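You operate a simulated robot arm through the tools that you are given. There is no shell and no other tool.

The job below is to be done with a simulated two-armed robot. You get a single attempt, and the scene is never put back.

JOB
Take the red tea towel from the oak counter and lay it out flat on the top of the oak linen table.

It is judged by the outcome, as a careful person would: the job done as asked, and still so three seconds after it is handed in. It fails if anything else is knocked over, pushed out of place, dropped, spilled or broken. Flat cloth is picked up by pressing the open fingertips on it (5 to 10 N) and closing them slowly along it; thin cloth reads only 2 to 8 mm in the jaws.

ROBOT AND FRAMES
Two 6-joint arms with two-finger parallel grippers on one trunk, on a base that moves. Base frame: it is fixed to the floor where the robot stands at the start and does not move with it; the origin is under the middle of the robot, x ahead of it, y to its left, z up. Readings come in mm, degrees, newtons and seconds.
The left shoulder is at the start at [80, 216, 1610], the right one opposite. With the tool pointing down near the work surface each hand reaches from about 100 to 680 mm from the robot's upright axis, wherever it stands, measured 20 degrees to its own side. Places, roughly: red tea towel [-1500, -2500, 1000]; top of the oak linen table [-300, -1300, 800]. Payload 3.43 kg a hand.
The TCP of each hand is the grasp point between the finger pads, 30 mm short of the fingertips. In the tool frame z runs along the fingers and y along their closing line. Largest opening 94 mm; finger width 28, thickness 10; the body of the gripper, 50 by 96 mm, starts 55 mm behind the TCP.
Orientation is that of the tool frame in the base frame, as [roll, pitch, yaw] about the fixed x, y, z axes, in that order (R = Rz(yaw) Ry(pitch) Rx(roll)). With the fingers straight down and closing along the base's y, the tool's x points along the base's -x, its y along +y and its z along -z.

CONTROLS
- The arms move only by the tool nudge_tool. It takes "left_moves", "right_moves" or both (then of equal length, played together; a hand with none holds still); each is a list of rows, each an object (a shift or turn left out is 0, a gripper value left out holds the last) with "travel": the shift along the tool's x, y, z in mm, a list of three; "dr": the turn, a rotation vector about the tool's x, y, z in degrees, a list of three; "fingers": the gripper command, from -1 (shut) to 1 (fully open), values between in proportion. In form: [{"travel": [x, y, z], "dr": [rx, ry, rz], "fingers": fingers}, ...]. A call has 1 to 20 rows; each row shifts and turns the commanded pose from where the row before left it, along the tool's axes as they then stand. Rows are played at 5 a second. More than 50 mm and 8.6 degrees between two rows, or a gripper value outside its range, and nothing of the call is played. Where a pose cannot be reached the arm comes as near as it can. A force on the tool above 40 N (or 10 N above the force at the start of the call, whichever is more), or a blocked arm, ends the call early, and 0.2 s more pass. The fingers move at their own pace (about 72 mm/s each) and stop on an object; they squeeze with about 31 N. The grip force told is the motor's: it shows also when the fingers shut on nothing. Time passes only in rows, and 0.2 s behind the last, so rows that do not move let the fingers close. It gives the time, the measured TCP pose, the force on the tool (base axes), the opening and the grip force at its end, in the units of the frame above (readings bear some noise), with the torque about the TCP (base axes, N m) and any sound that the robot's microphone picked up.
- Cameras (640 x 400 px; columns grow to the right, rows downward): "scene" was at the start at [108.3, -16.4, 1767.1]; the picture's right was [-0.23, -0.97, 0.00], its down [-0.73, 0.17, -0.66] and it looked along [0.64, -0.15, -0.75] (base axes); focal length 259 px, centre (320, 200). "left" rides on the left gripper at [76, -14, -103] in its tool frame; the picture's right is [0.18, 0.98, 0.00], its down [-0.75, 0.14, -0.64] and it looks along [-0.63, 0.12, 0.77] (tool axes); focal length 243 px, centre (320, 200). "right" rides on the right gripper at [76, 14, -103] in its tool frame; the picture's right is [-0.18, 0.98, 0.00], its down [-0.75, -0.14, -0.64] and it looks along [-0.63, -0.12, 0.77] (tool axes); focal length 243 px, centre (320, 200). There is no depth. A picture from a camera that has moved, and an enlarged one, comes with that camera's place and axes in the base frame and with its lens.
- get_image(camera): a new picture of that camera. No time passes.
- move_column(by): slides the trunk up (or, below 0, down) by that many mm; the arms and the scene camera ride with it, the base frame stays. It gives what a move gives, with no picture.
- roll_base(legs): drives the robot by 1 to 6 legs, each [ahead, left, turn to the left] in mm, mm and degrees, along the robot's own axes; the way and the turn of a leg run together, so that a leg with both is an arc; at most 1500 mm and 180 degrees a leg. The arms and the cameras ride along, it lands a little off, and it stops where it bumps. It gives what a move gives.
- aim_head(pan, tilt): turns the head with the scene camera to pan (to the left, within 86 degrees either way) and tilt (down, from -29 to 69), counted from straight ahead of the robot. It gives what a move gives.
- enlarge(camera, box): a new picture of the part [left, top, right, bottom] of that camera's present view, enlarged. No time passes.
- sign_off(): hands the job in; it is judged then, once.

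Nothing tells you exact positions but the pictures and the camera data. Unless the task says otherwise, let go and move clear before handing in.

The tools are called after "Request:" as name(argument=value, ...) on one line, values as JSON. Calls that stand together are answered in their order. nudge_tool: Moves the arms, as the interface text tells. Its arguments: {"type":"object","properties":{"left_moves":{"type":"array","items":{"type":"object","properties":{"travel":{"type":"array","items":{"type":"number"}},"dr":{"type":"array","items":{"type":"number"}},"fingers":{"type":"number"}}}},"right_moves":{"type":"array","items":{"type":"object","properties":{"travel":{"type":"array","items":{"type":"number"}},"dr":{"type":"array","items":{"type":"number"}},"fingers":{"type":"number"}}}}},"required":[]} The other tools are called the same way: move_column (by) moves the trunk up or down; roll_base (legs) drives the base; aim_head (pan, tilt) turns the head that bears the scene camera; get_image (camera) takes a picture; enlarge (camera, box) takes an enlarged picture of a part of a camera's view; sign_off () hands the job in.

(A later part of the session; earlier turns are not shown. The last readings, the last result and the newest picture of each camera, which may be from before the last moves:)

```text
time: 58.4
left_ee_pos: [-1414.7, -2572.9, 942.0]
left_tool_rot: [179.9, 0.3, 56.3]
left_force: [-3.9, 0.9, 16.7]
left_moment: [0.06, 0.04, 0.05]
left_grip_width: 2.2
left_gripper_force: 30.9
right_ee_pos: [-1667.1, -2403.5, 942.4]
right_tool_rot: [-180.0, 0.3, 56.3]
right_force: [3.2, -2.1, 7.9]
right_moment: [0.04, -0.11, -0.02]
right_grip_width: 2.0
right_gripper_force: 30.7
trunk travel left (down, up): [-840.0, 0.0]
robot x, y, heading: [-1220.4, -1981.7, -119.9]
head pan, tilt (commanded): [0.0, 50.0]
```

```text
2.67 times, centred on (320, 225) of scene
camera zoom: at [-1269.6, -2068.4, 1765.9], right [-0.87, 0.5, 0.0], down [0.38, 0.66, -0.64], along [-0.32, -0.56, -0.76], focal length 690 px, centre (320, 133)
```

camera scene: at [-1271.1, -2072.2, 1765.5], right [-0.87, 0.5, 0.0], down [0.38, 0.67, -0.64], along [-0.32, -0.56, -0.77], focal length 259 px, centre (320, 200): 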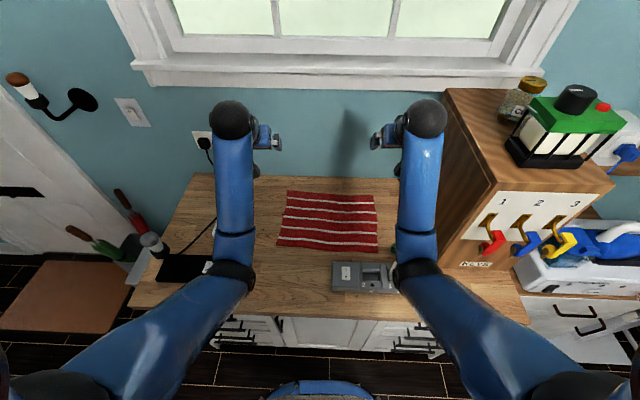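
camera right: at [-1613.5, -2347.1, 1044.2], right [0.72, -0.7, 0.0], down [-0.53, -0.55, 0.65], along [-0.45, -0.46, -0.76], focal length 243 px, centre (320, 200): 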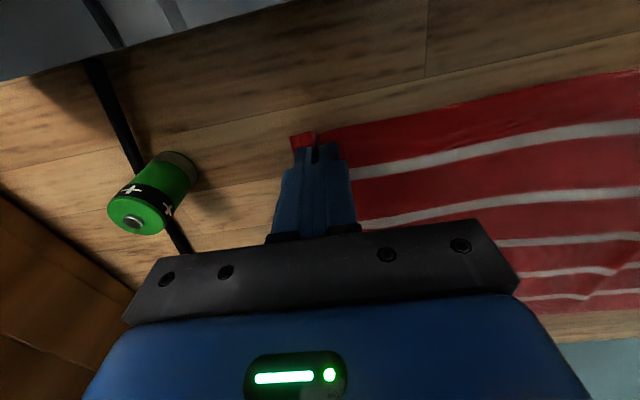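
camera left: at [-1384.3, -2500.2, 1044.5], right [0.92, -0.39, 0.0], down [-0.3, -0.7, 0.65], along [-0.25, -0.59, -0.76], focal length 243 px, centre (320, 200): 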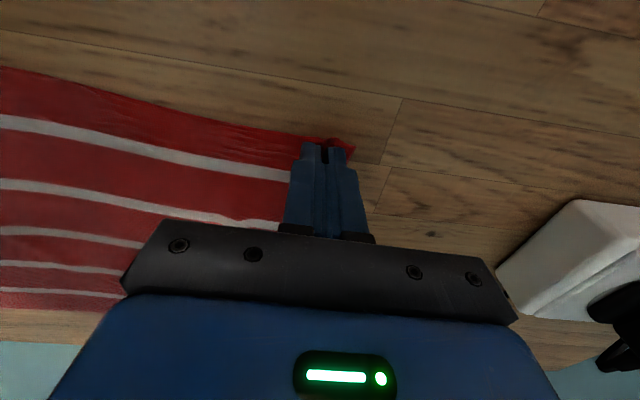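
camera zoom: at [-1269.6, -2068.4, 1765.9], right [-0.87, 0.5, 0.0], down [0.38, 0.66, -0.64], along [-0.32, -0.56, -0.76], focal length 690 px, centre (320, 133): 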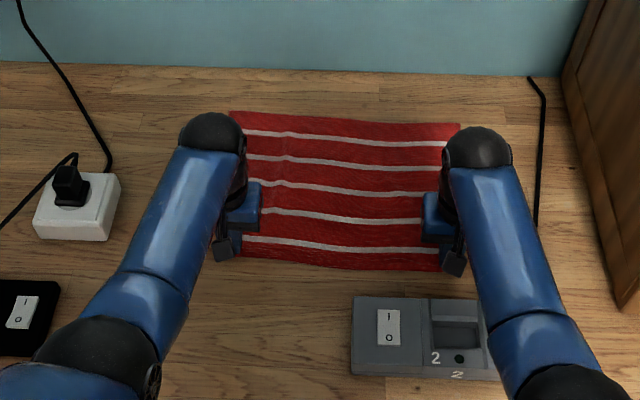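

Both jaws read about 2 mm with grip force, so cloth seems to be held near both corners. I'll lift 40 mm gently to check.

Request:
nudge_tool(left_moves=[{"travel": [0, 0, -8]}, {"travel": [0, 0, -10]}, {"travel": [0, 0, -12]}, {"travel": [0, 0, -15]}, {"travel": [0, 0, 0]}], right_moves=[{"travel": [0, 0, -8]}, {"travel": [0, 0, -10]}, {"travel": [0, 0, -12]}, {"travel": [0, 0, -15]}, {"travel": [0, 0, 0]}])

Request:
get_image(camera="left")

Request:
get_image(camera="right")

Request:
enlarge(camera="scene", box=[200, 150, 440, 300])

```text
time: 59.6
left_ee_pos: [-1416.7, -2574.0, 984.3]
left_tool_rot: [180.0, -0.1, 56.4]
left_force: [-3.1, 2.0, 0.2]
left_moment: [0.02, 0.07, 0.06]
left_grip_width: 2.2
left_gripper_force: 31.0
right_ee_pos: [-1668.6, -2405.3, 985.3]
right_tool_rot: [180.0, 0.1, 56.3]
right_force: [3.1, -2.0, -1.3]
right_moment: [-0.04, -0.1, 0.0]
right_grip_width: 2.3
right_gripper_force: 30.9
trunk travel left (down, up): [-840.0, 0.0]
robot x, y, heading: [-1222.2, -1978.4, -119.7]
head pan, tilt (commanded): [0.0, 50.0]
```

```text
taken
camera left: at [-1385.3, -2501.9, 1087.6], right [0.92, -0.39, 0.0], down [-0.3, -0.7, 0.64], along [-0.25, -0.59, -0.77], focal length 243 px, centre (320, 200)
```

left: 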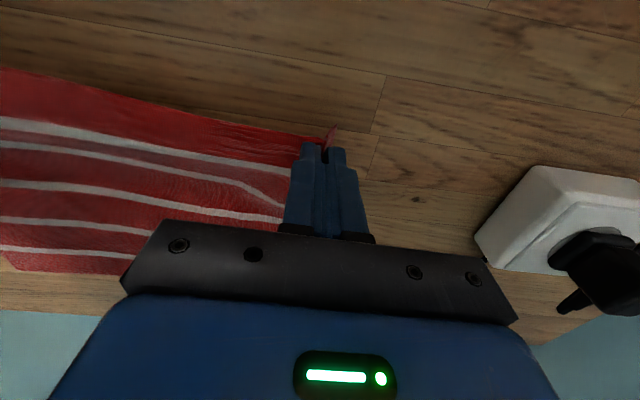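

```text
taken
camera right: at [-1614.8, -2349.2, 1087.8], right [0.72, -0.7, 0.0], down [-0.53, -0.55, 0.64], along [-0.45, -0.46, -0.77], focal length 243 px, centre (320, 200)
```

right: 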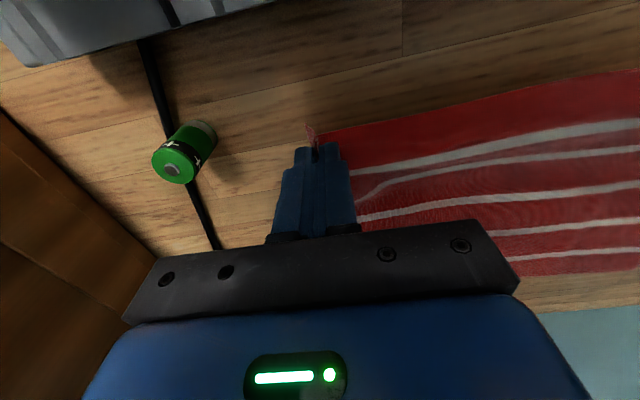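

```text
2.67 times, centred on (320, 225) of scene
camera zoom: at [-1271.4, -2072.9, 1765.5], right [-0.87, 0.5, 0.0], down [0.38, 0.67, -0.64], along [-0.32, -0.56, -0.77], focal length 690 px, centre (320, 133)
```

zoom: 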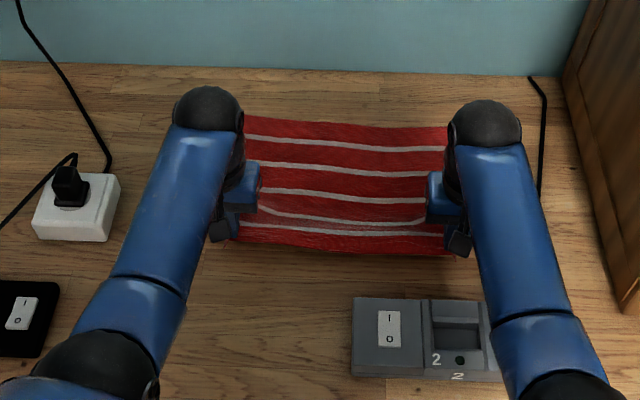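

Both corners are held and the near edge is lifting cleanly between the hands. I'll raise further, tilting the tools forward to gain height.

Request:
nudge_tool(left_moves=[{"travel": [0, 0, -30]}, {"travel": [-5, 0, -35]}, {"travel": [-5, 0, -35]}, {"dr": [0, -8, 0]}, {"dr": [0, -8, 0]}, {"dr": [0, -8, 0]}, {"dr": [0, -8, 0]}, {"travel": [-18.5, 0, -29.7]}, {"travel": [-18.5, 0, -29.7]}, {"travel": [-18.5, 0, -29.7]}, {"travel": [-18.5, 0, -29.7]}, {"travel": [0, 0, 0]}], right_moves=[{"travel": [0, 0, -30]}, {"travel": [-5, 0, -35]}, {"travel": [-5, 0, -35]}, {"dr": [0, -8, 0]}, {"dr": [0, -8, 0]}, {"dr": [0, -8, 0]}, {"dr": [0, -8, 0]}, {"travel": [-18.5, 0, -29.7]}, {"travel": [-18.5, 0, -29.7]}, {"travel": [-18.5, 0, -29.7]}, {"travel": [-18.5, 0, -29.7]}, {"travel": [0, 0, 0]}])

Request:
get_image(camera="scene")

```text
time: 62.2
left_ee_pos: [-1421.6, -2580.9, 1222.8]
left_tool_rot: [-179.9, 32.1, 56.3]
left_force: [-2.9, 2.2, -0.7]
left_moment: [0.05, 0.1, -0.03]
left_grip_width: 2.2
left_gripper_force: 31.0
right_ee_pos: [-1676.0, -2415.0, 1225.8]
right_tool_rot: [180.0, 32.1, 56.3]
right_force: [3.2, -2.7, 0.3]
right_moment: [-0.04, -0.1, 0.07]
right_grip_width: 2.2
right_gripper_force: 30.8
trunk travel left (down, up): [-840.0, 0.0]
robot x, y, heading: [-1218.3, -1983.8, -120.1]
head pan, tilt (commanded): [0.0, 50.0]
```

```text
taken
camera scene: at [-1271.5, -2072.9, 1765.5], right [-0.87, 0.5, 0.0], down [0.38, 0.67, -0.64], along [-0.32, -0.56, -0.77], focal length 259 px, centre (320, 200)
```

scene: 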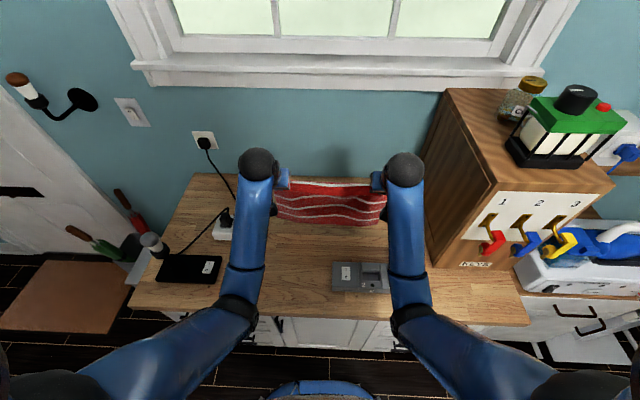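

The towel hangs between both hands. I'll tilt a little more and raise to about 1400 mm so its lower edge clears the handset.

Request:
nudge_tool(left_moves=[{"dr": [0, -8, 0]}, {"dr": [0, -8, 0]}, {"travel": [-26, 0, -23.4]}, {"travel": [-26, 0, -23.4]}, {"travel": [-26, 0, -23.4]}, {"travel": [-26, 0, -23.4]}, {"travel": [-26, 0, -23.4]}, {"travel": [0, 0, 0]}], right_moves=[{"dr": [0, -8, 0]}, {"dr": [0, -8, 0]}, {"travel": [-26, 0, -23.4]}, {"travel": [-26, 0, -23.4]}, {"travel": [-26, 0, -23.4]}, {"travel": [-26, 0, -23.4]}, {"travel": [-26, 0, -23.4]}, {"travel": [0, 0, 0]}])

Request:
get_image(camera="scene")

Request:
get_image(camera="right")

```text
time: 64.0
left_ee_pos: [-1420.2, -2583.4, 1399.2]
left_tool_rot: [180.0, 48.0, 56.3]
left_force: [-4.2, 3.0, 0.2]
left_moment: [0.06, 0.12, -0.04]
left_grip_width: 2.3
left_gripper_force: 31.1
right_ee_pos: [-1676.3, -2417.4, 1398.1]
right_tool_rot: [-180.0, 48.2, 56.3]
right_force: [3.3, -2.2, 0.2]
right_moment: [-0.07, -0.08, 0.13]
right_grip_width: 2.1
right_gripper_force: 30.7
right hand out of reach, approached as far as the arm can: row 7
trunk travel left (down, up): [-840.0, 0.0]
robot x, y, heading: [-1221.4, -1982.7, -119.9]
head pan, tilt (commanded): [0.0, 50.0]
```

```text
taken
camera scene: at [-1271.6, -2072.9, 1765.5], right [-0.87, 0.5, 0.0], down [0.38, 0.67, -0.64], along [-0.32, -0.56, -0.77], focal length 259 px, centre (320, 200)
```

scene: 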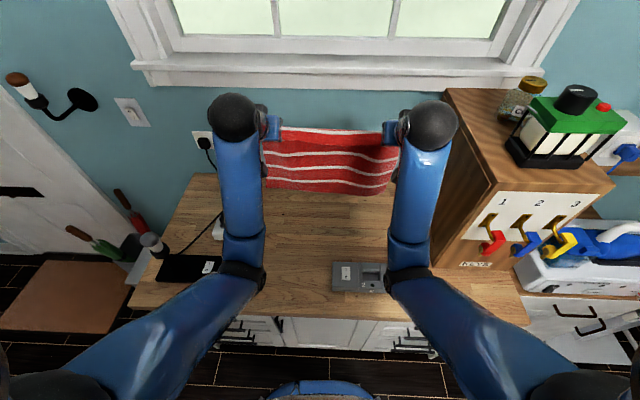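

```text
taken
camera right: at [-1594.5, -2318.3, 1409.5], right [0.75, -0.65, 0.14], down [-0.13, 0.06, 0.99], along [-0.65, -0.76, -0.04], focal length 243 px, centre (320, 200)
```

right: 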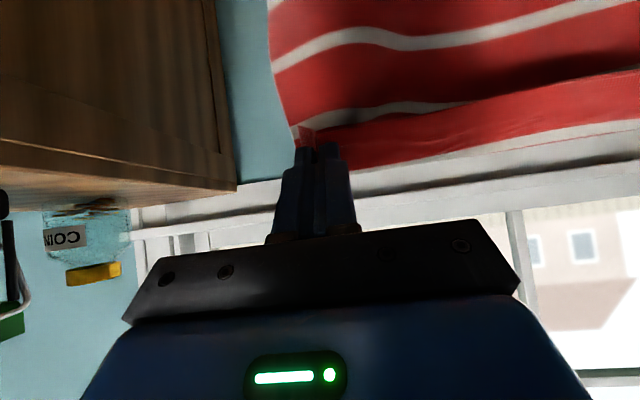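

The towel hangs free between the hands with its lower edge well above the handset and box. I'll back straight out 400 mm, then check.

Request:
roll_base(legs=[[-400, 0, 0]])

Request:
get_image(camera="scene")

```text
time: 66.5
left_ee_pos: [-1216.6, -2240.1, 1397.1]
left_tool_rot: [180.0, 47.9, 57.0]
left_force: [-4.7, 1.9, -0.1]
left_moment: [0.07, 0.1, -0.03]
left_grip_width: 2.2
left_gripper_force: 30.5
right_ee_pos: [-1475.5, -2078.0, 1396.2]
right_tool_rot: [-179.9, 48.2, 57.2]
right_force: [4.9, -2.5, 0.4]
right_moment: [-0.01, -0.1, 0.11]
right_grip_width: 1.9
right_gripper_force: 30.9
trunk travel left (down, up): [-840.0, 0.0]
robot x, y, heading: [-1024.9, -1628.3, -118.9]
head pan, tilt (commanded): [0.0, 50.0]
```

```text
taken
camera scene: at [-1076.1, -1728.0, 1765.1], right [-0.88, 0.48, 0.0], down [0.37, 0.67, -0.64], along [-0.31, -0.56, -0.77], focal length 259 px, centre (320, 200)
```

scene: 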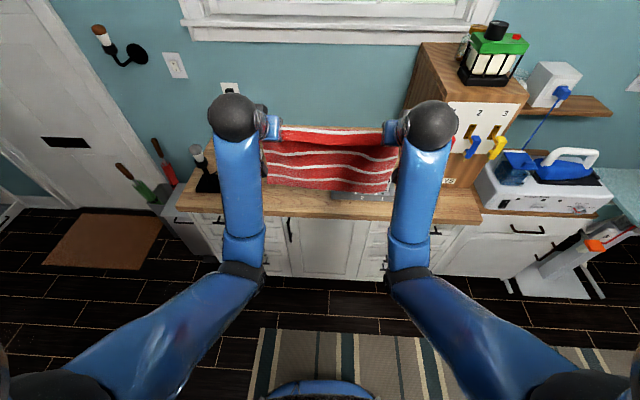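

Clear of the counter. I'll strafe left ~370 mm to the middle of the table's length (edging forward a bit for turning room), then turn 178° left to face the table.

Request:
roll_base(legs=[[70, 370, 0], [0, 0, 178.5]])

Request:
get_image(camera="scene")

```text
time: 76.2
left_ee_pos: [-507.7, -1280.1, 1399.8]
left_tool_rot: [-179.9, 48.0, -125.1]
left_force: [4.3, -1.8, 0.4]
left_moment: [-0.05, -0.1, -0.1]
left_grip_width: 2.3
left_gripper_force: 31.3
right_ee_pos: [-256.3, -1453.5, 1397.4]
right_tool_rot: [-180.0, 48.2, -125.1]
right_force: [-2.9, 2.8, 0.2]
right_moment: [0.02, 0.08, 0.07]
right_grip_width: 2.1
right_gripper_force: 30.9
trunk travel left (down, up): [-840.0, 0.0]
robot x, y, heading: [-723.8, -1872.4, 58.9]
head pan, tilt (commanded): [0.0, 50.0]
```

```text
taken
camera scene: at [-665.9, -1784.6, 1765.5], right [0.86, -0.52, 0.0], down [-0.4, -0.66, -0.64], along [0.33, 0.55, -0.77], focal length 259 px, centre (320, 200)
```

scene: 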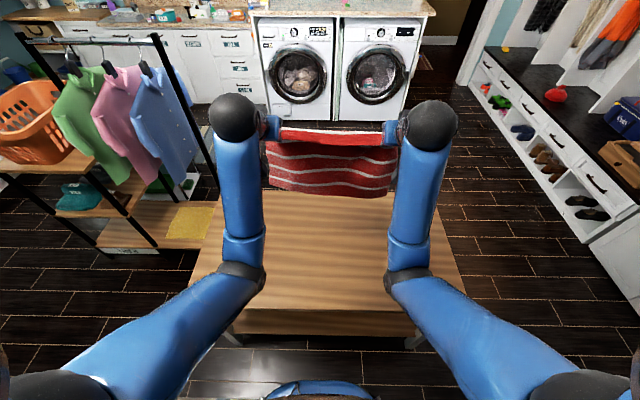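

I'm facing the long side of the table with the towel hanging in front; the table top is clear. Let me zoom to check the table edges and towel before driving in.

Request:
enlarge(camera="scene", box=[160, 100, 500, 360])

Request:
get_image(camera="left")

```text
1.54 times, centred on (330, 230) of scene
camera zoom: at [-665.9, -1784.6, 1765.5], right [0.86, -0.52, 0.0], down [-0.4, -0.66, -0.64], along [0.33, 0.55, -0.77], focal length 398 px, centre (305, 154)
```

zoom: 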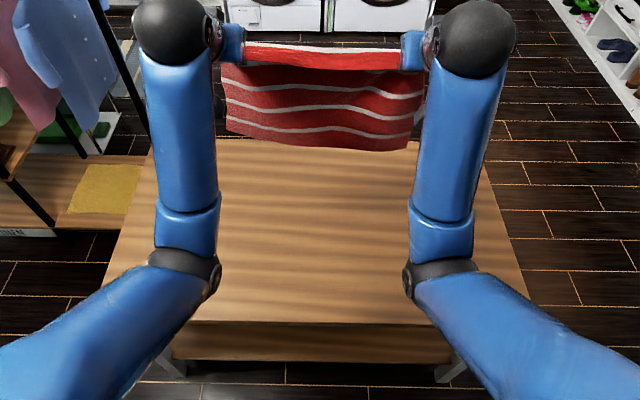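

```text
taken
camera left: at [-570.0, -1391.7, 1411.5], right [-0.87, 0.46, -0.14], down [-0.1, 0.1, 0.99], along [0.47, 0.88, -0.04], focal length 243 px, centre (320, 200)
```

left: 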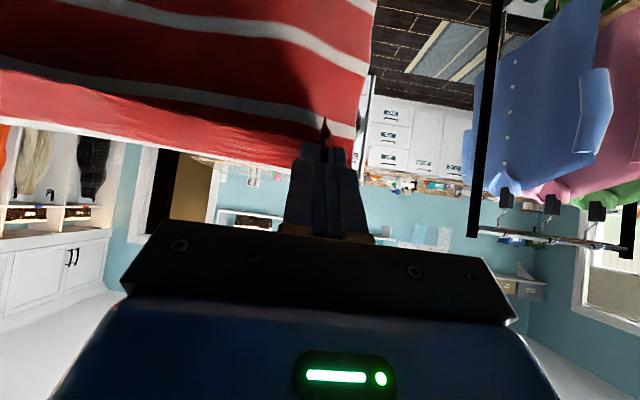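

The table's near edge is parallel to me and I'm near its middle. I'll drive 90 mm closer, then lower and untilt the hands so the towel's bottom edge hangs just above the table top.

Request:
roll_base(legs=[[90, 0, 0]])

Request:
nudge_tool(left_moves=[{"travel": [0, 0, 0]}, {"travel": [26, 0, 23.4]}, {"travel": [26, 0, 23.4]}, {"travel": [26, 0, 23.4]}, {"travel": [26, 0, 23.4]}, {"dr": [0, 8, 0]}, {"dr": [0, 8, 0]}, {"travel": [18.5, 0, 29.7]}, {"travel": [18.5, 0, 29.7]}, {"travel": [18.5, 0, 29.7]}, {"travel": [-25.4, 0, 15.9]}, {"travel": [0, 0, 0]}], right_moves=[{"travel": [0, 0, 0]}, {"travel": [26, 0, 23.4]}, {"travel": [26, 0, 23.4]}, {"travel": [26, 0, 23.4]}, {"travel": [26, 0, 23.4]}, {"dr": [0, 8, 0]}, {"dr": [0, 8, 0]}, {"travel": [18.5, 0, 29.7]}, {"travel": [18.5, 0, 29.7]}, {"travel": [18.5, 0, 29.7]}, {"travel": [-25.4, 0, 15.9]}, {"travel": [0, 0, 0]}])

Request:
get_image(camera="scene")

```text
time: 77.3
left_ee_pos: [-469.3, -1216.8, 1406.8]
left_tool_rot: [179.8, 48.8, -125.2]
left_force: [2.9, -3.0, 0.8]
left_moment: [-0.05, -0.07, -0.11]
left_grip_width: 2.2
left_gripper_force: 31.0
right_ee_pos: [-219.6, -1390.1, 1404.8]
right_tool_rot: [180.0, 49.1, -125.2]
right_force: [-4.1, 1.5, -0.7]
right_moment: [0.12, 0.11, 0.05]
right_grip_width: 2.0
right_gripper_force: 31.0
trunk travel left (down, up): [-840.0, 0.0]
robot x, y, heading: [-679.2, -1804.9, 59.0]
head pan, tilt (commanded): [0.0, 50.0]
```

```text
time: 79.9
left_ee_pos: [-442.6, -1176.6, 1153.2]
left_tool_rot: [-179.9, 31.9, -125.1]
left_force: [3.3, -2.0, -0.8]
left_moment: [-0.08, -0.11, -0.06]
left_grip_width: 2.3
left_gripper_force: 30.7
right_ee_pos: [-191.8, -1347.9, 1150.4]
right_tool_rot: [-180.0, 32.3, -125.1]
right_force: [-1.4, 2.0, 0.0]
right_moment: [0.08, 0.06, -0.01]
right_grip_width: 1.8
right_gripper_force: 31.1
trunk travel left (down, up): [-840.0, 0.0]
robot x, y, heading: [-678.2, -1802.1, 59.1]
head pan, tilt (commanded): [0.0, 50.0]
```

```text
taken
camera scene: at [-619.4, -1707.0, 1765.4], right [0.86, -0.52, 0.0], down [-0.4, -0.66, -0.64], along [0.33, 0.55, -0.77], focal length 259 px, centre (320, 200)
```

scene: 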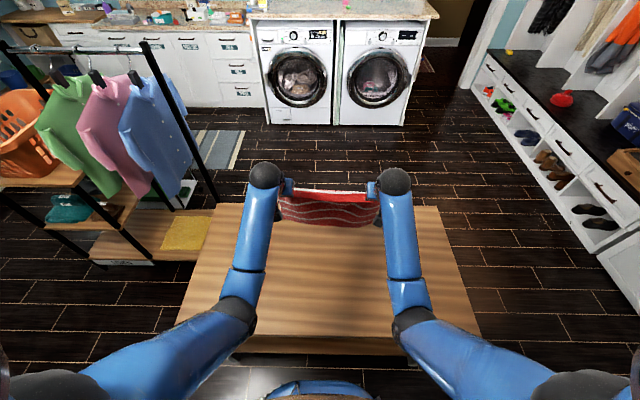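

The towel hangs over the table now at about 1150 mm. I'll bring the tools upright (pointing down), a touch further forward, and lower until the bottom edge is about to touch.

Request:
nudge_tool(left_moves=[{"dr": [0, 8, 0]}, {"dr": [0, 8, 0]}, {"dr": [0, 8, 0]}, {"dr": [0, 8, 0]}, {"travel": [-8, 0, 20]}, {"travel": [-7, 0, 20]}, {"travel": [0, 0, 0]}, {"travel": [0, 0, 0]}], right_moves=[{"dr": [0, 8, 0]}, {"dr": [0, 8, 0]}, {"dr": [0, 8, 0]}, {"dr": [0, 8, 0]}, {"travel": [-8, 0, 18]}, {"travel": [-7, 0, 20]}, {"travel": [0, 0, 0]}, {"travel": [0, 0, 0]}])

Request:
get_image(camera="scene")

Request:
get_image(camera="left")

Request:
enlarge(camera="scene", box=[220, 140, 420, 265])

```text
time: 81.7
left_ee_pos: [-435.7, -1166.2, 1113.5]
left_tool_rot: [-180.0, 0.0, -125.1]
left_force: [2.1, -2.0, 0.3]
left_moment: [-0.05, -0.07, -0.01]
left_grip_width: 2.1
left_gripper_force: 31.1
right_ee_pos: [-182.8, -1335.7, 1111.4]
right_tool_rot: [180.0, 0.3, -125.0]
right_force: [-2.2, 2.0, -0.3]
right_moment: [0.06, 0.07, -0.04]
right_grip_width: 2.2
right_gripper_force: 30.7
right hand out of reach, approached as far as the arm can: row 4
trunk travel left (down, up): [-840.0, 0.0]
robot x, y, heading: [-675.9, -1801.7, 59.0]
head pan, tilt (commanded): [0.0, 50.0]
```

```text
taken
camera scene: at [-620.4, -1707.9, 1765.5], right [0.86, -0.52, 0.0], down [-0.4, -0.66, -0.64], along [0.33, 0.55, -0.77], focal length 259 px, centre (320, 200)
```

scene: 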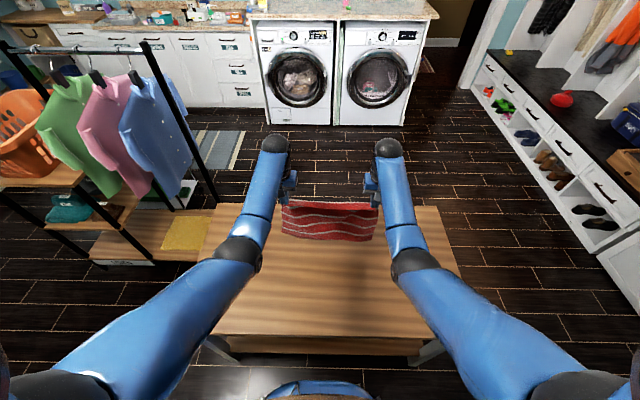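

```text
taken
camera left: at [-467.3, -1236.0, 1216.6], right [-0.91, 0.41, 0.0], down [0.32, 0.7, 0.64], along [0.27, 0.58, -0.77], focal length 243 px, centre (320, 200)
```

left: 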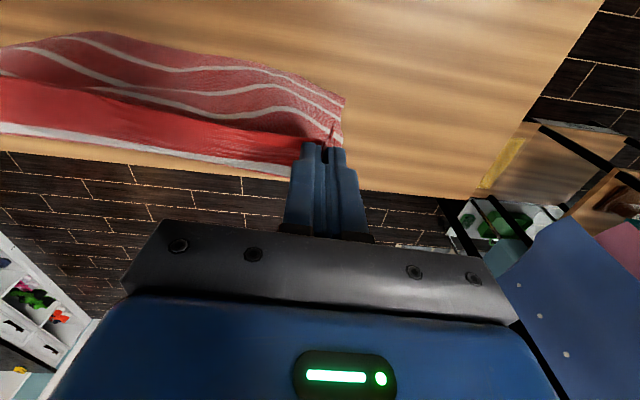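

```text
3.20 times, centred on (320, 202) of scene
camera zoom: at [-620.4, -1707.9, 1765.5], right [0.86, -0.52, 0.0], down [-0.4, -0.66, -0.64], along [0.33, 0.55, -0.77], focal length 828 px, centre (320, 192)
```

zoom: 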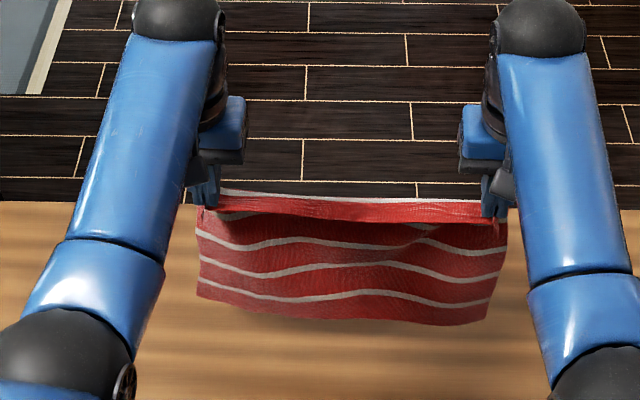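

The near-edge flap droops toward me, which is the right side for laying the towel down while drawing back. I'll lower until the bottom edge touches and begin drawing the hands back toward me in an arc.

Request:
nudge_tool(left_moves=[{"travel": [5, 0, 15]}, {"travel": [8, 0, 15]}, {"travel": [10, 0, 15]}, {"travel": [20.9, 0, 5.2]}, {"travel": [20.9, 0, 5.2]}, {"travel": [20.2, 0, 8.4]}, {"travel": [20.2, 0, 8.4]}], right_moves=[{"travel": [5, 0, 15]}, {"travel": [8, 0, 15]}, {"travel": [10, 0, 15]}, {"travel": [20.9, 0, 5.2]}, {"travel": [20.9, 0, 5.2]}, {"travel": [20.2, 0, 8.4]}, {"travel": [20.2, 0, 8.4]}])

Request:
enlarge(camera="scene", box=[200, 140, 440, 290])

Request:
get_image(camera="left")

```text
time: 83.3
left_ee_pos: [-497.4, -1254.6, 1043.4]
left_tool_rot: [-179.9, 0.2, -125.1]
left_force: [3.6, -3.2, 0.5]
left_moment: [-0.07, -0.15, -0.02]
left_grip_width: 2.2
left_gripper_force: 30.8
right_ee_pos: [-243.3, -1422.5, 1040.4]
right_tool_rot: [180.0, 0.3, -125.0]
right_force: [-3.5, 2.4, -0.7]
right_moment: [0.05, 0.13, -0.04]
right_grip_width: 1.9
right_gripper_force: 30.9
trunk travel left (down, up): [-840.0, 0.0]
robot x, y, heading: [-676.9, -1799.1, 58.8]
head pan, tilt (commanded): [0.0, 50.0]
```

```text
2.67 times, centred on (320, 215) of scene
camera zoom: at [-621.1, -1709.4, 1765.7], right [0.86, -0.52, 0.0], down [-0.4, -0.66, -0.64], along [0.33, 0.55, -0.77], focal length 690 px, centre (320, 160)
```

zoom: 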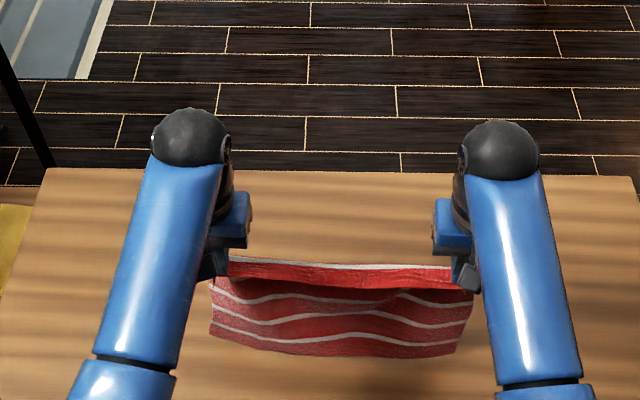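

```text
taken
camera left: at [-530.1, -1324.4, 1146.6], right [-0.91, 0.41, 0.0], down [0.32, 0.7, 0.64], along [0.27, 0.59, -0.76], focal length 243 px, centre (320, 200)
```

left: 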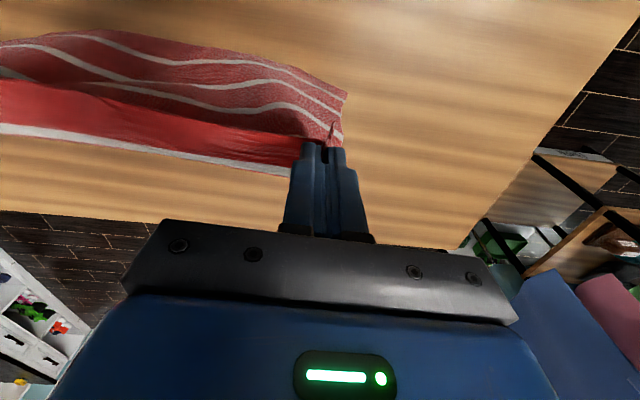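

Let me check where the bottom edge is relative to the table before continuing.

Request:
get_image(camera="right")

Request:
enlarge(camera="left", box=[0, 0, 400, 200])

Request:
enlarge(camera="scene", box=[250, 210, 410, 290])

```text
taken
camera right: at [-300.1, -1477.1, 1143.1], right [-0.7, 0.72, 0.0], down [0.55, 0.53, 0.65], along [0.46, 0.45, -0.76], focal length 243 px, centre (320, 200)
```

right: 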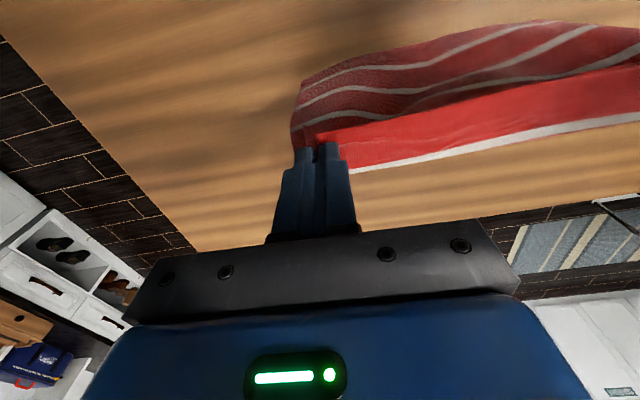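

```text
1.60 times, centred on (200, 100) of left
camera zoom: at [-530.1, -1324.4, 1146.6], right [-0.91, 0.41, 0.0], down [0.32, 0.7, 0.64], along [0.27, 0.59, -0.76], focal length 388 px, centre (512, 360)
```

zoom: 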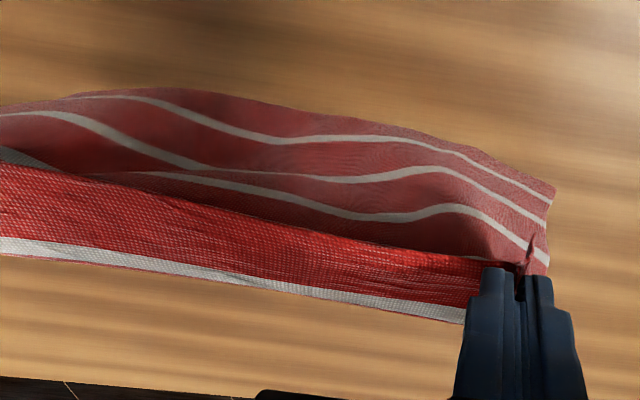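

```text
4.00 times, centred on (330, 250) of scene
camera zoom: at [-621.1, -1709.4, 1765.7], right [0.86, -0.52, 0.0], down [-0.4, -0.66, -0.64], along [0.33, 0.55, -0.77], focal length 1034 px, centre (280, 0)
```

zoom: 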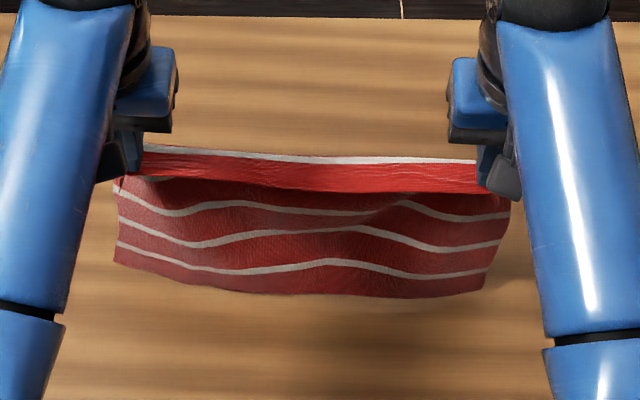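

The ribbon of towel between the jaws is taut and level, with the body hanging from its far side, and the bottom edge is just brushing the table. It would end too near the table's edge, so I'll lift slightly, go forward ~95 mm and lay it again with more slack.

Request:
nudge_tool(left_moves=[{"travel": [0, 0, -25]}, {"travel": [-20, 0, 0]}, {"travel": [-25, 0, 0]}, {"travel": [-25, 0, 0]}, {"travel": [-20, 0, 0]}, {"travel": [-5, 0, 0]}, {"travel": [0, 0, 0]}, {"travel": [0, 0, 0]}, {"travel": [0, 0, 0]}, {"travel": [0, 0, 0]}], right_moves=[{"travel": [0, 0, -25]}, {"travel": [-20, 0, 0]}, {"travel": [-25, 0, 0]}, {"travel": [-25, 0, 0]}, {"travel": [-20, 0, 0]}, {"travel": [-5, 0, 0]}, {"travel": [0, 0, 0]}, {"travel": [0, 0, 0]}, {"travel": [0, 0, 0]}, {"travel": [0, 0, 0]}])

Request:
enlarge(camera="scene", box=[220, 160, 420, 285])

```text
time: 85.5
left_ee_pos: [-442.2, -1176.9, 1065.5]
left_tool_rot: [179.9, 0.1, -125.1]
left_force: [2.7, -1.6, -0.5]
left_moment: [-0.01, -0.08, -0.01]
left_grip_width: 2.5
left_gripper_force: 30.6
right_ee_pos: [-189.4, -1343.4, 1064.3]
right_tool_rot: [179.9, 0.3, -125.0]
right_force: [-3.1, 1.8, 0.0]
right_moment: [0.05, 0.09, -0.03]
right_grip_width: 2.1
right_gripper_force: 31.0
trunk travel left (down, up): [-840.0, 0.0]
robot x, y, heading: [-674.4, -1794.7, 58.9]
head pan, tilt (commanded): [0.0, 50.0]
```

```text
3.20 times, centred on (320, 222) of scene
camera zoom: at [-620.3, -1707.9, 1765.5], right [0.86, -0.52, 0.0], down [-0.4, -0.66, -0.64], along [0.33, 0.55, -0.77], focal length 828 px, centre (320, 128)
```

zoom: 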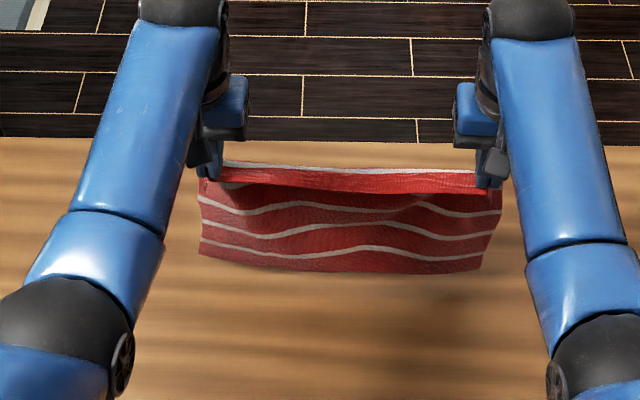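

Lowering onto contact again and starting the draw-back with extra slack so that the far edge stays put.

Request:
nudge_tool(left_moves=[{"travel": [0, 0, 13]}, {"travel": [3, 0, 12]}, {"travel": [6, 0, 10]}, {"travel": [6, 0, 10]}, {"travel": [12.5, 0, 6]}, {"travel": [12.5, 0, 6]}, {"travel": [15, 0, 6.5]}, {"travel": [15, 0, 6.5]}], right_moves=[{"travel": [0, 0, 13]}, {"travel": [3, 0, 12]}, {"travel": [6, 0, 10]}, {"travel": [6, 0, 10]}, {"travel": [12.5, 0, 6]}, {"travel": [12.5, 0, 6]}, {"travel": [15, 0, 6.5]}, {"travel": [15, 0, 6.5]}])

Request:
enlarge(camera="scene", box=[220, 160, 420, 285])

Request:
get_image(camera="left")

Request:
get_image(camera="right")

```text
time: 87.3
left_ee_pos: [-483.4, -1233.9, 995.7]
left_tool_rot: [180.0, 0.1, -125.1]
left_force: [2.4, -1.6, 0.3]
left_moment: [-0.09, -0.12, 0.03]
left_grip_width: 2.4
left_gripper_force: 30.5
right_ee_pos: [-229.4, -1401.7, 995.6]
right_tool_rot: [180.0, 0.4, -124.9]
right_force: [-3.6, 1.9, 0.5]
right_moment: [0.07, 0.07, 0.0]
right_grip_width: 2.0
right_gripper_force: 31.2
trunk travel left (down, up): [-840.0, 0.0]
robot x, y, heading: [-675.6, -1801.6, 58.9]
head pan, tilt (commanded): [0.0, 50.0]
```

```text
3.20 times, centred on (320, 222) of scene
camera zoom: at [-621.0, -1709.1, 1765.7], right [0.86, -0.52, 0.0], down [-0.4, -0.66, -0.64], along [0.33, 0.55, -0.77], focal length 828 px, centre (320, 128)
```

zoom: 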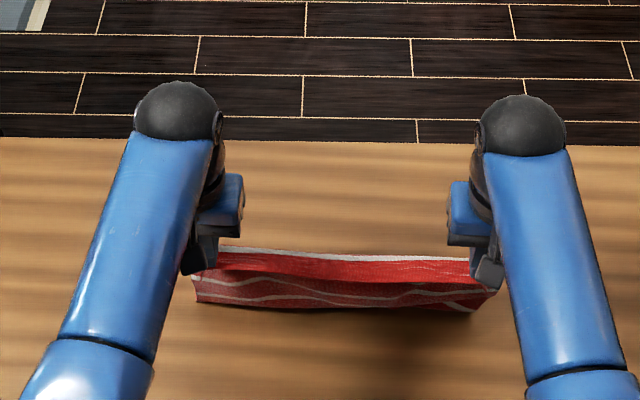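

```text
taken
camera left: at [-515.3, -1303.1, 1100.1], right [-0.91, 0.41, 0.0], down [0.32, 0.7, 0.64], along [0.27, 0.59, -0.77], focal length 243 px, centre (320, 200)
```

left: 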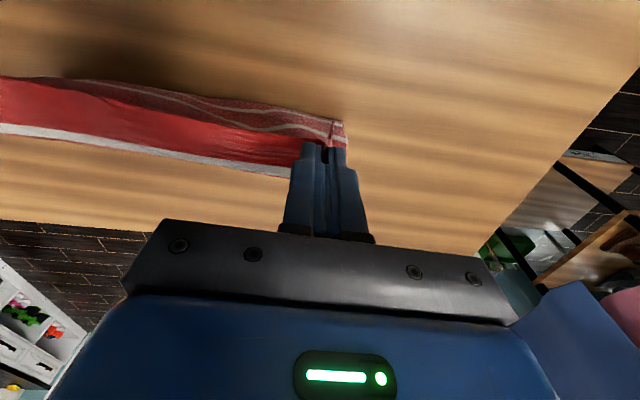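

```text
taken
camera right: at [-286.3, -1456.0, 1097.4], right [-0.7, 0.71, 0.0], down [0.55, 0.53, 0.65], along [0.46, 0.45, -0.76], focal length 243 px, centre (320, 200)
```

right: 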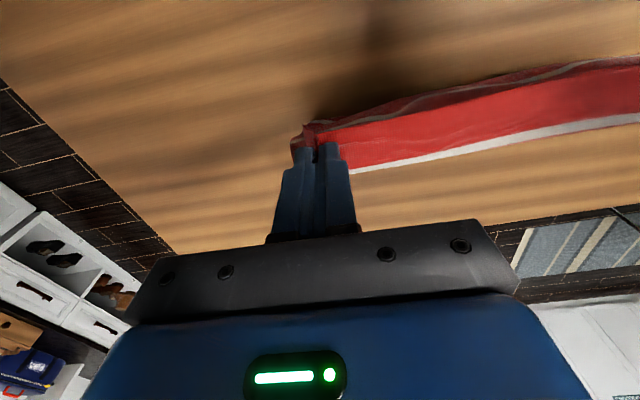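

The body now trails away under the ribbon toward the far side, as wanted. Continuing the arc.

Request:
nudge_tool(left_moves=[{"travel": [15, 0, 9]}, {"travel": [15, 0, 9]}, {"travel": [15, 0, 12]}, {"travel": [15, 0, 12]}, {"travel": [12.5, 0, 14]}, {"travel": [12.5, 0, 14]}], right_moves=[{"travel": [15, 0, 9]}, {"travel": [15, 0, 9]}, {"travel": [15, 0, 12]}, {"travel": [15, 0, 12]}, {"travel": [12.5, 0, 14]}, {"travel": [12.5, 0, 14]}])

Request:
enlarge(camera="scene", box=[220, 180, 420, 305])

Request:
get_image(camera="left")

```text
time: 88.7
left_ee_pos: [-532.5, -1302.3, 923.0]
left_tool_rot: [-180.0, 0.2, -125.1]
left_force: [2.6, -2.2, -0.2]
left_moment: [-0.07, -0.06, -0.03]
left_grip_width: 1.9
left_gripper_force: 31.2
right_ee_pos: [-277.7, -1469.3, 926.2]
right_tool_rot: [180.0, 0.3, -125.0]
right_force: [-3.3, 1.5, -0.6]
right_moment: [0.05, 0.05, -0.04]
right_grip_width: 2.1
right_gripper_force: 31.5
trunk travel left (down, up): [-840.0, 0.0]
robot x, y, heading: [-680.5, -1798.6, 59.0]
head pan, tilt (commanded): [0.0, 50.0]
```

```text
3.20 times, centred on (320, 242) of scene
camera zoom: at [-621.0, -1708.9, 1765.7], right [0.86, -0.52, 0.0], down [-0.4, -0.66, -0.64], along [0.33, 0.55, -0.77], focal length 828 px, centre (320, 64)
```

zoom: 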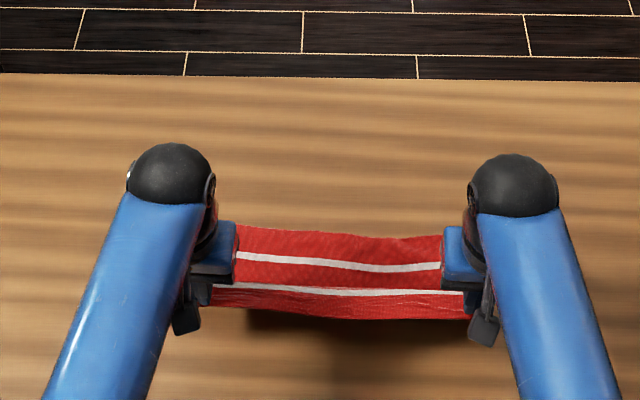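

```text
taken
camera left: at [-565.0, -1372.4, 1026.5], right [-0.91, 0.42, 0.0], down [0.32, 0.7, 0.64], along [0.27, 0.59, -0.77], focal length 243 px, centre (320, 200)
```

left: 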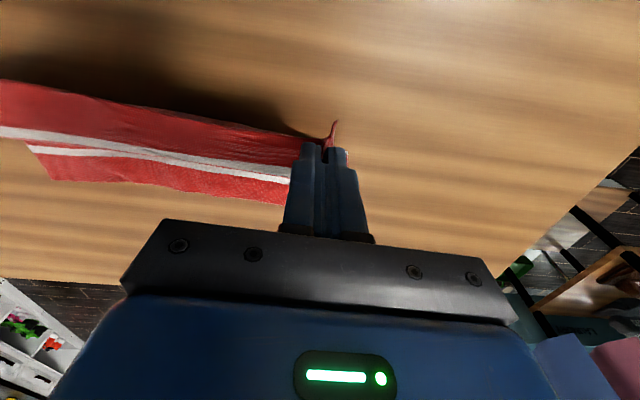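

The far edge is on the table at about f≈630. There's slack beneath, so I'll draw back level first to take it up, then continue down.

Request:
nudge_tool(left_moves=[{"travel": [12, 0, 0]}, {"travel": [12, 0, 0]}, {"travel": [12, 0, 0]}, {"travel": [12, 0, 2]}, {"travel": [12, 0, 4]}], right_moves=[{"travel": [12, 0, 0]}, {"travel": [12, 0, 0]}, {"travel": [12, 0, 0]}, {"travel": [12, 0, 2]}, {"travel": [12, 0, 4]}])

Request:
enlarge(camera="scene", box=[220, 180, 420, 305])

Request:
get_image(camera="left")

```text
time: 89.9
left_ee_pos: [-567.7, -1352.5, 919.5]
left_tool_rot: [-179.9, 0.3, -125.1]
left_force: [2.2, -2.5, 0.6]
left_moment: [-0.08, -0.09, -0.03]
left_grip_width: 2.3
left_gripper_force: 30.3
right_ee_pos: [-314.5, -1519.7, 917.6]
right_tool_rot: [180.0, 0.3, -125.0]
right_force: [-2.7, 1.7, 0.3]
right_moment: [0.05, 0.07, -0.02]
right_grip_width: 2.0
right_gripper_force: 30.6
trunk travel left (down, up): [-840.0, 0.0]
robot x, y, heading: [-676.0, -1801.3, 59.1]
head pan, tilt (commanded): [0.0, 50.0]
```

```text
3.20 times, centred on (320, 242) of scene
camera zoom: at [-621.4, -1709.8, 1765.7], right [0.86, -0.52, 0.0], down [-0.4, -0.66, -0.64], along [0.33, 0.55, -0.77], focal length 828 px, centre (320, 64)
```

zoom: 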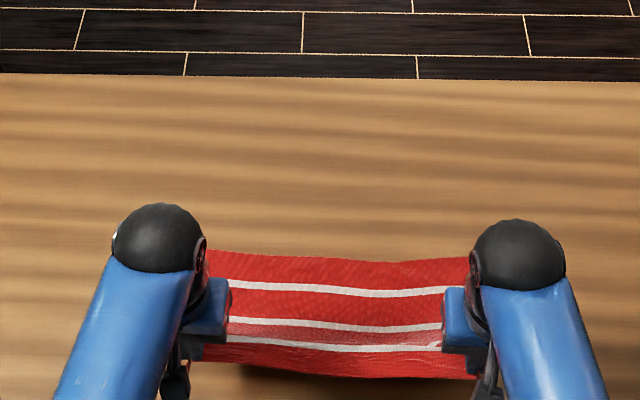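

```text
taken
camera left: at [-599.4, -1422.4, 1023.1], right [-0.91, 0.41, 0.0], down [0.32, 0.7, 0.64], along [0.27, 0.59, -0.77], focal length 243 px, centre (320, 200)
```

left: 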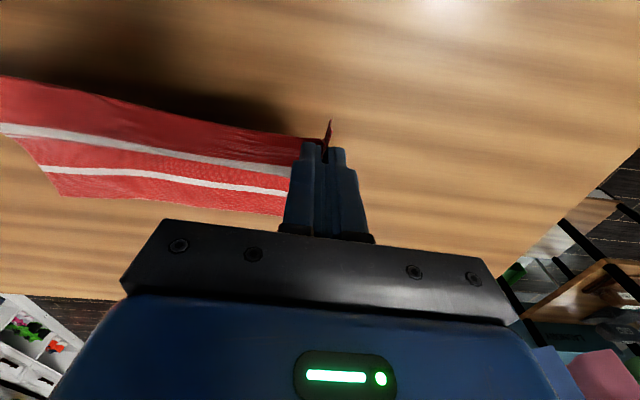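

The far edge is being dragged back because my path was too taut; a 1:1 diagonal (cloth hanging vertically at touchdown) should lay it without dragging. I'll lift it again and go further forward to restart.

Request:
nudge_tool(left_moves=[{"travel": [-25, 0, -19]}, {"travel": [-32, 0, -19]}, {"travel": [-32, 0, -19]}, {"travel": [-32, 0, -19]}, {"travel": [-32, 0, -19]}, {"travel": [-32, 0, -19]}, {"travel": [-32, 0, -19]}, {"travel": [-30, 0, -22]}, {"travel": [0, 0, 0]}, {"travel": [0, 0, 0]}, {"travel": [0, 0, 0]}, {"travel": [0, 0, 0]}, {"travel": [0, 0, 0]}, {"travel": [0, 0, 0]}], right_moves=[{"travel": [-25, 0, -19]}, {"travel": [-32, 0, -19]}, {"travel": [-32, 0, -19]}, {"travel": [-32, 0, -19]}, {"travel": [-32, 0, -19]}, {"travel": [-32, 0, -19]}, {"travel": [-32, 0, -19]}, {"travel": [-30, 0, -22]}, {"travel": [0, 0, 0]}, {"travel": [0, 0, 0]}, {"travel": [0, 0, 0]}, {"travel": [0, 0, 0]}, {"travel": [0, 0, 0]}, {"travel": [0, 0, 0]}])

Request:
enlarge(camera="scene", box=[220, 160, 420, 285])

Request:
get_image(camera="left")

```text
time: 92.9
left_ee_pos: [-424.9, -1151.2, 1075.7]
left_tool_rot: [-180.0, 0.1, -125.1]
left_force: [5.9, -2.6, -0.3]
left_moment: [-0.07, -0.17, 0.05]
left_grip_width: 2.1
left_gripper_force: 31.2
right_ee_pos: [-167.8, -1320.4, 1075.0]
right_tool_rot: [-180.0, 0.3, -125.0]
right_force: [-4.7, 4.2, 0.9]
right_moment: [0.09, 0.13, -0.02]
right_grip_width: 2.1
right_gripper_force: 31.0
trunk travel left (down, up): [-840.0, 0.0]
robot x, y, heading: [-678.1, -1802.6, 59.0]
head pan, tilt (commanded): [0.0, 50.0]
```

```text
3.20 times, centred on (320, 222) of scene
camera zoom: at [-620.3, -1707.9, 1765.5], right [0.86, -0.52, 0.0], down [-0.4, -0.66, -0.64], along [0.33, 0.55, -0.77], focal length 828 px, centre (320, 128)
```

zoom: 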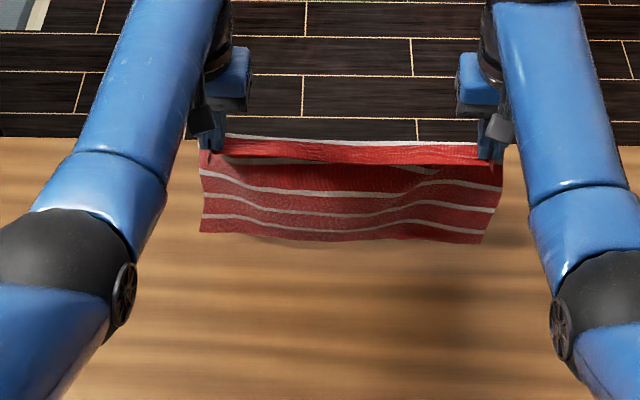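

```text
taken
camera left: at [-457.1, -1220.5, 1179.0], right [-0.91, 0.42, 0.0], down [0.32, 0.7, 0.64], along [0.27, 0.58, -0.77], focal length 243 px, centre (320, 200)
```

left: 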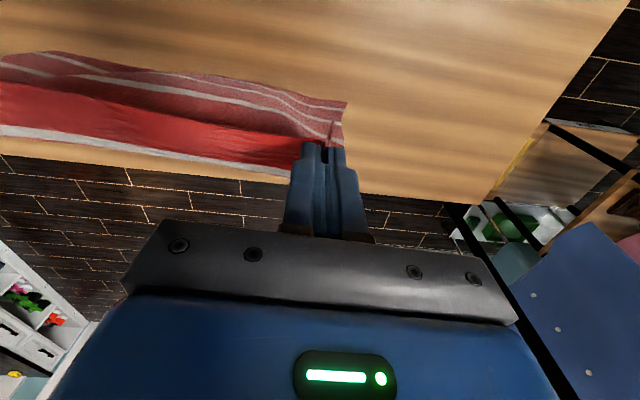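

The towel hangs free again at f≈690. Now lowering to contact and following the 1:1 diagonal back and down.

Request:
nudge_tool(left_moves=[{"travel": [0, -1.5, 10]}, {"travel": [0, 0, 10]}, {"travel": [0, 0, 10]}, {"travel": [6, 0, 12]}, {"travel": [8, 0, 12]}, {"travel": [13, 0, 13]}, {"travel": [13, 0, 13]}, {"travel": [13, 0, 13]}, {"travel": [13, 0, 13]}, {"travel": [13, 0, 13]}, {"travel": [13, 0, 13]}], right_moves=[{"travel": [0, 1.5, 10]}, {"travel": [0, 0, 10]}, {"travel": [0, 0, 10]}, {"travel": [6, 0, 12]}, {"travel": [8, 0, 12]}, {"travel": [13, 0, 13]}, {"travel": [13, 0, 13]}, {"travel": [13, 0, 13]}, {"travel": [13, 0, 13]}, {"travel": [13, 0, 13]}, {"travel": [13, 0, 13]}])

Request:
enlarge(camera="scene", box=[220, 160, 420, 285])

Request:
get_image(camera="left")

```text
time: 95.3
left_ee_pos: [-475.6, -1226.3, 942.5]
left_tool_rot: [-179.9, 0.1, -125.2]
left_force: [2.3, -0.5, 0.6]
left_moment: [-0.05, -0.04, -0.04]
left_grip_width: 2.0
left_gripper_force: 30.6
right_ee_pos: [-225.3, -1393.2, 941.3]
right_tool_rot: [-179.9, 0.4, -125.0]
right_force: [-1.4, 1.3, 0.3]
right_moment: [0.01, 0.03, 0.0]
right_grip_width: 2.1
right_gripper_force: 31.7
trunk travel left (down, up): [-840.0, 0.0]
robot x, y, heading: [-678.3, -1802.9, 59.1]
head pan, tilt (commanded): [0.0, 50.0]
```

```text
3.20 times, centred on (320, 222) of scene
camera zoom: at [-621.0, -1708.9, 1765.7], right [0.86, -0.52, 0.0], down [-0.4, -0.66, -0.64], along [0.33, 0.55, -0.77], focal length 828 px, centre (320, 128)
```

zoom: 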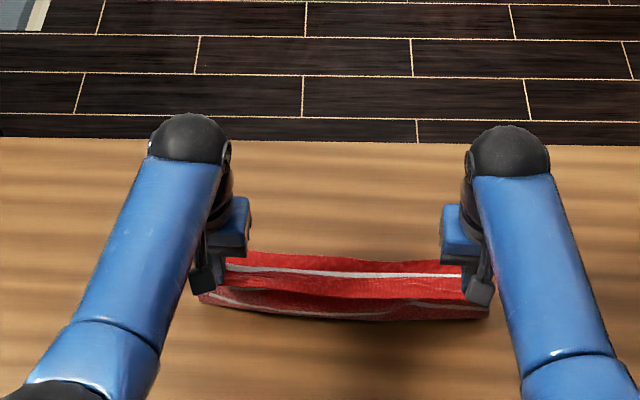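

```text
taken
camera left: at [-507.8, -1295.4, 1044.7], right [-0.91, 0.41, 0.0], down [0.32, 0.7, 0.64], along [0.27, 0.59, -0.77], focal length 243 px, centre (320, 200)
```

left: 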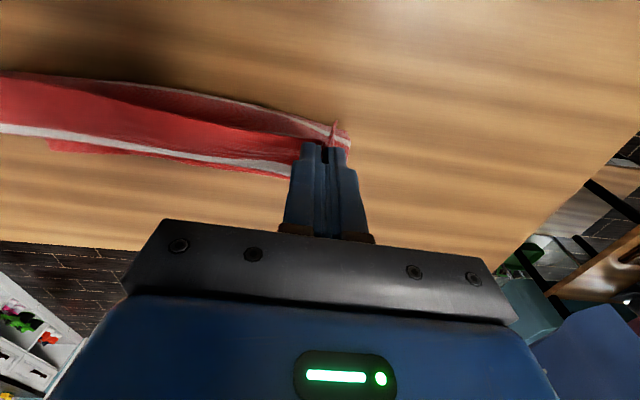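

The far edge has stayed put at about f≈693. There's a little slack, so I'll continue back slightly faster than down.

Request:
nudge_tool(left_moves=[{"travel": [14, 0, 9]}, {"travel": [14, 0, 10]}, {"travel": [14, 0, 11]}, {"travel": [14, 0, 12]}, {"travel": [14, 0, 12]}], right_moves=[{"travel": [14, 0, 9]}, {"travel": [14, 0, 10]}, {"travel": [14, 0, 11]}, {"travel": [14, 0, 12]}, {"travel": [14, 0, 12]}])

Request:
enlarge(camera="scene", box=[220, 180, 420, 305])

Request:
get_image(camera="left")

```text
time: 96.5
left_ee_pos: [-514.1, -1282.9, 888.8]
left_tool_rot: [180.0, 0.3, -125.1]
left_force: [-0.1, -0.7, 0.4]
left_moment: [0.0, 0.0, -0.06]
left_grip_width: 2.4
left_gripper_force: 30.8
right_ee_pos: [-265.3, -1448.1, 886.0]
right_tool_rot: [180.0, 0.5, -125.1]
right_force: [-0.4, 0.4, 0.8]
right_moment: [0.01, -0.03, -0.05]
right_grip_width: 2.2
right_gripper_force: 31.3
trunk travel left (down, up): [-840.0, 0.0]
robot x, y, heading: [-677.6, -1801.2, 58.9]
head pan, tilt (commanded): [0.0, 50.0]
```

```text
3.20 times, centred on (320, 242) of scene
camera zoom: at [-621.2, -1709.4, 1765.7], right [0.86, -0.52, 0.0], down [-0.4, -0.66, -0.64], along [0.33, 0.55, -0.77], focal length 828 px, centre (320, 64)
```

zoom: 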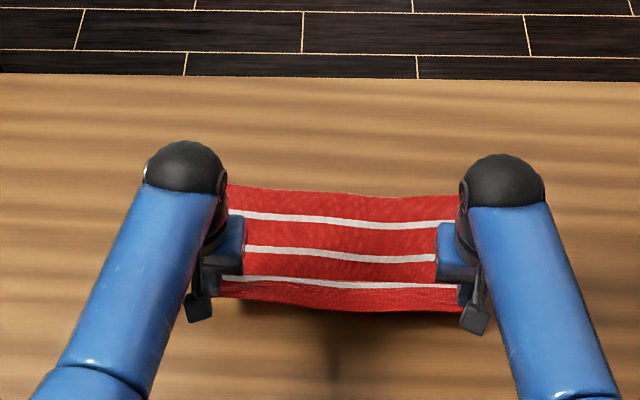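

```text
taken
camera left: at [-546.8, -1352.8, 991.9], right [-0.91, 0.42, 0.0], down [0.32, 0.7, 0.64], along [0.27, 0.59, -0.76], focal length 243 px, centre (320, 200)
```

left: 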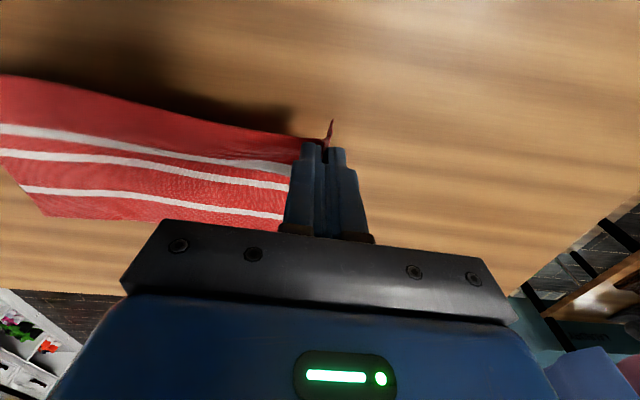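

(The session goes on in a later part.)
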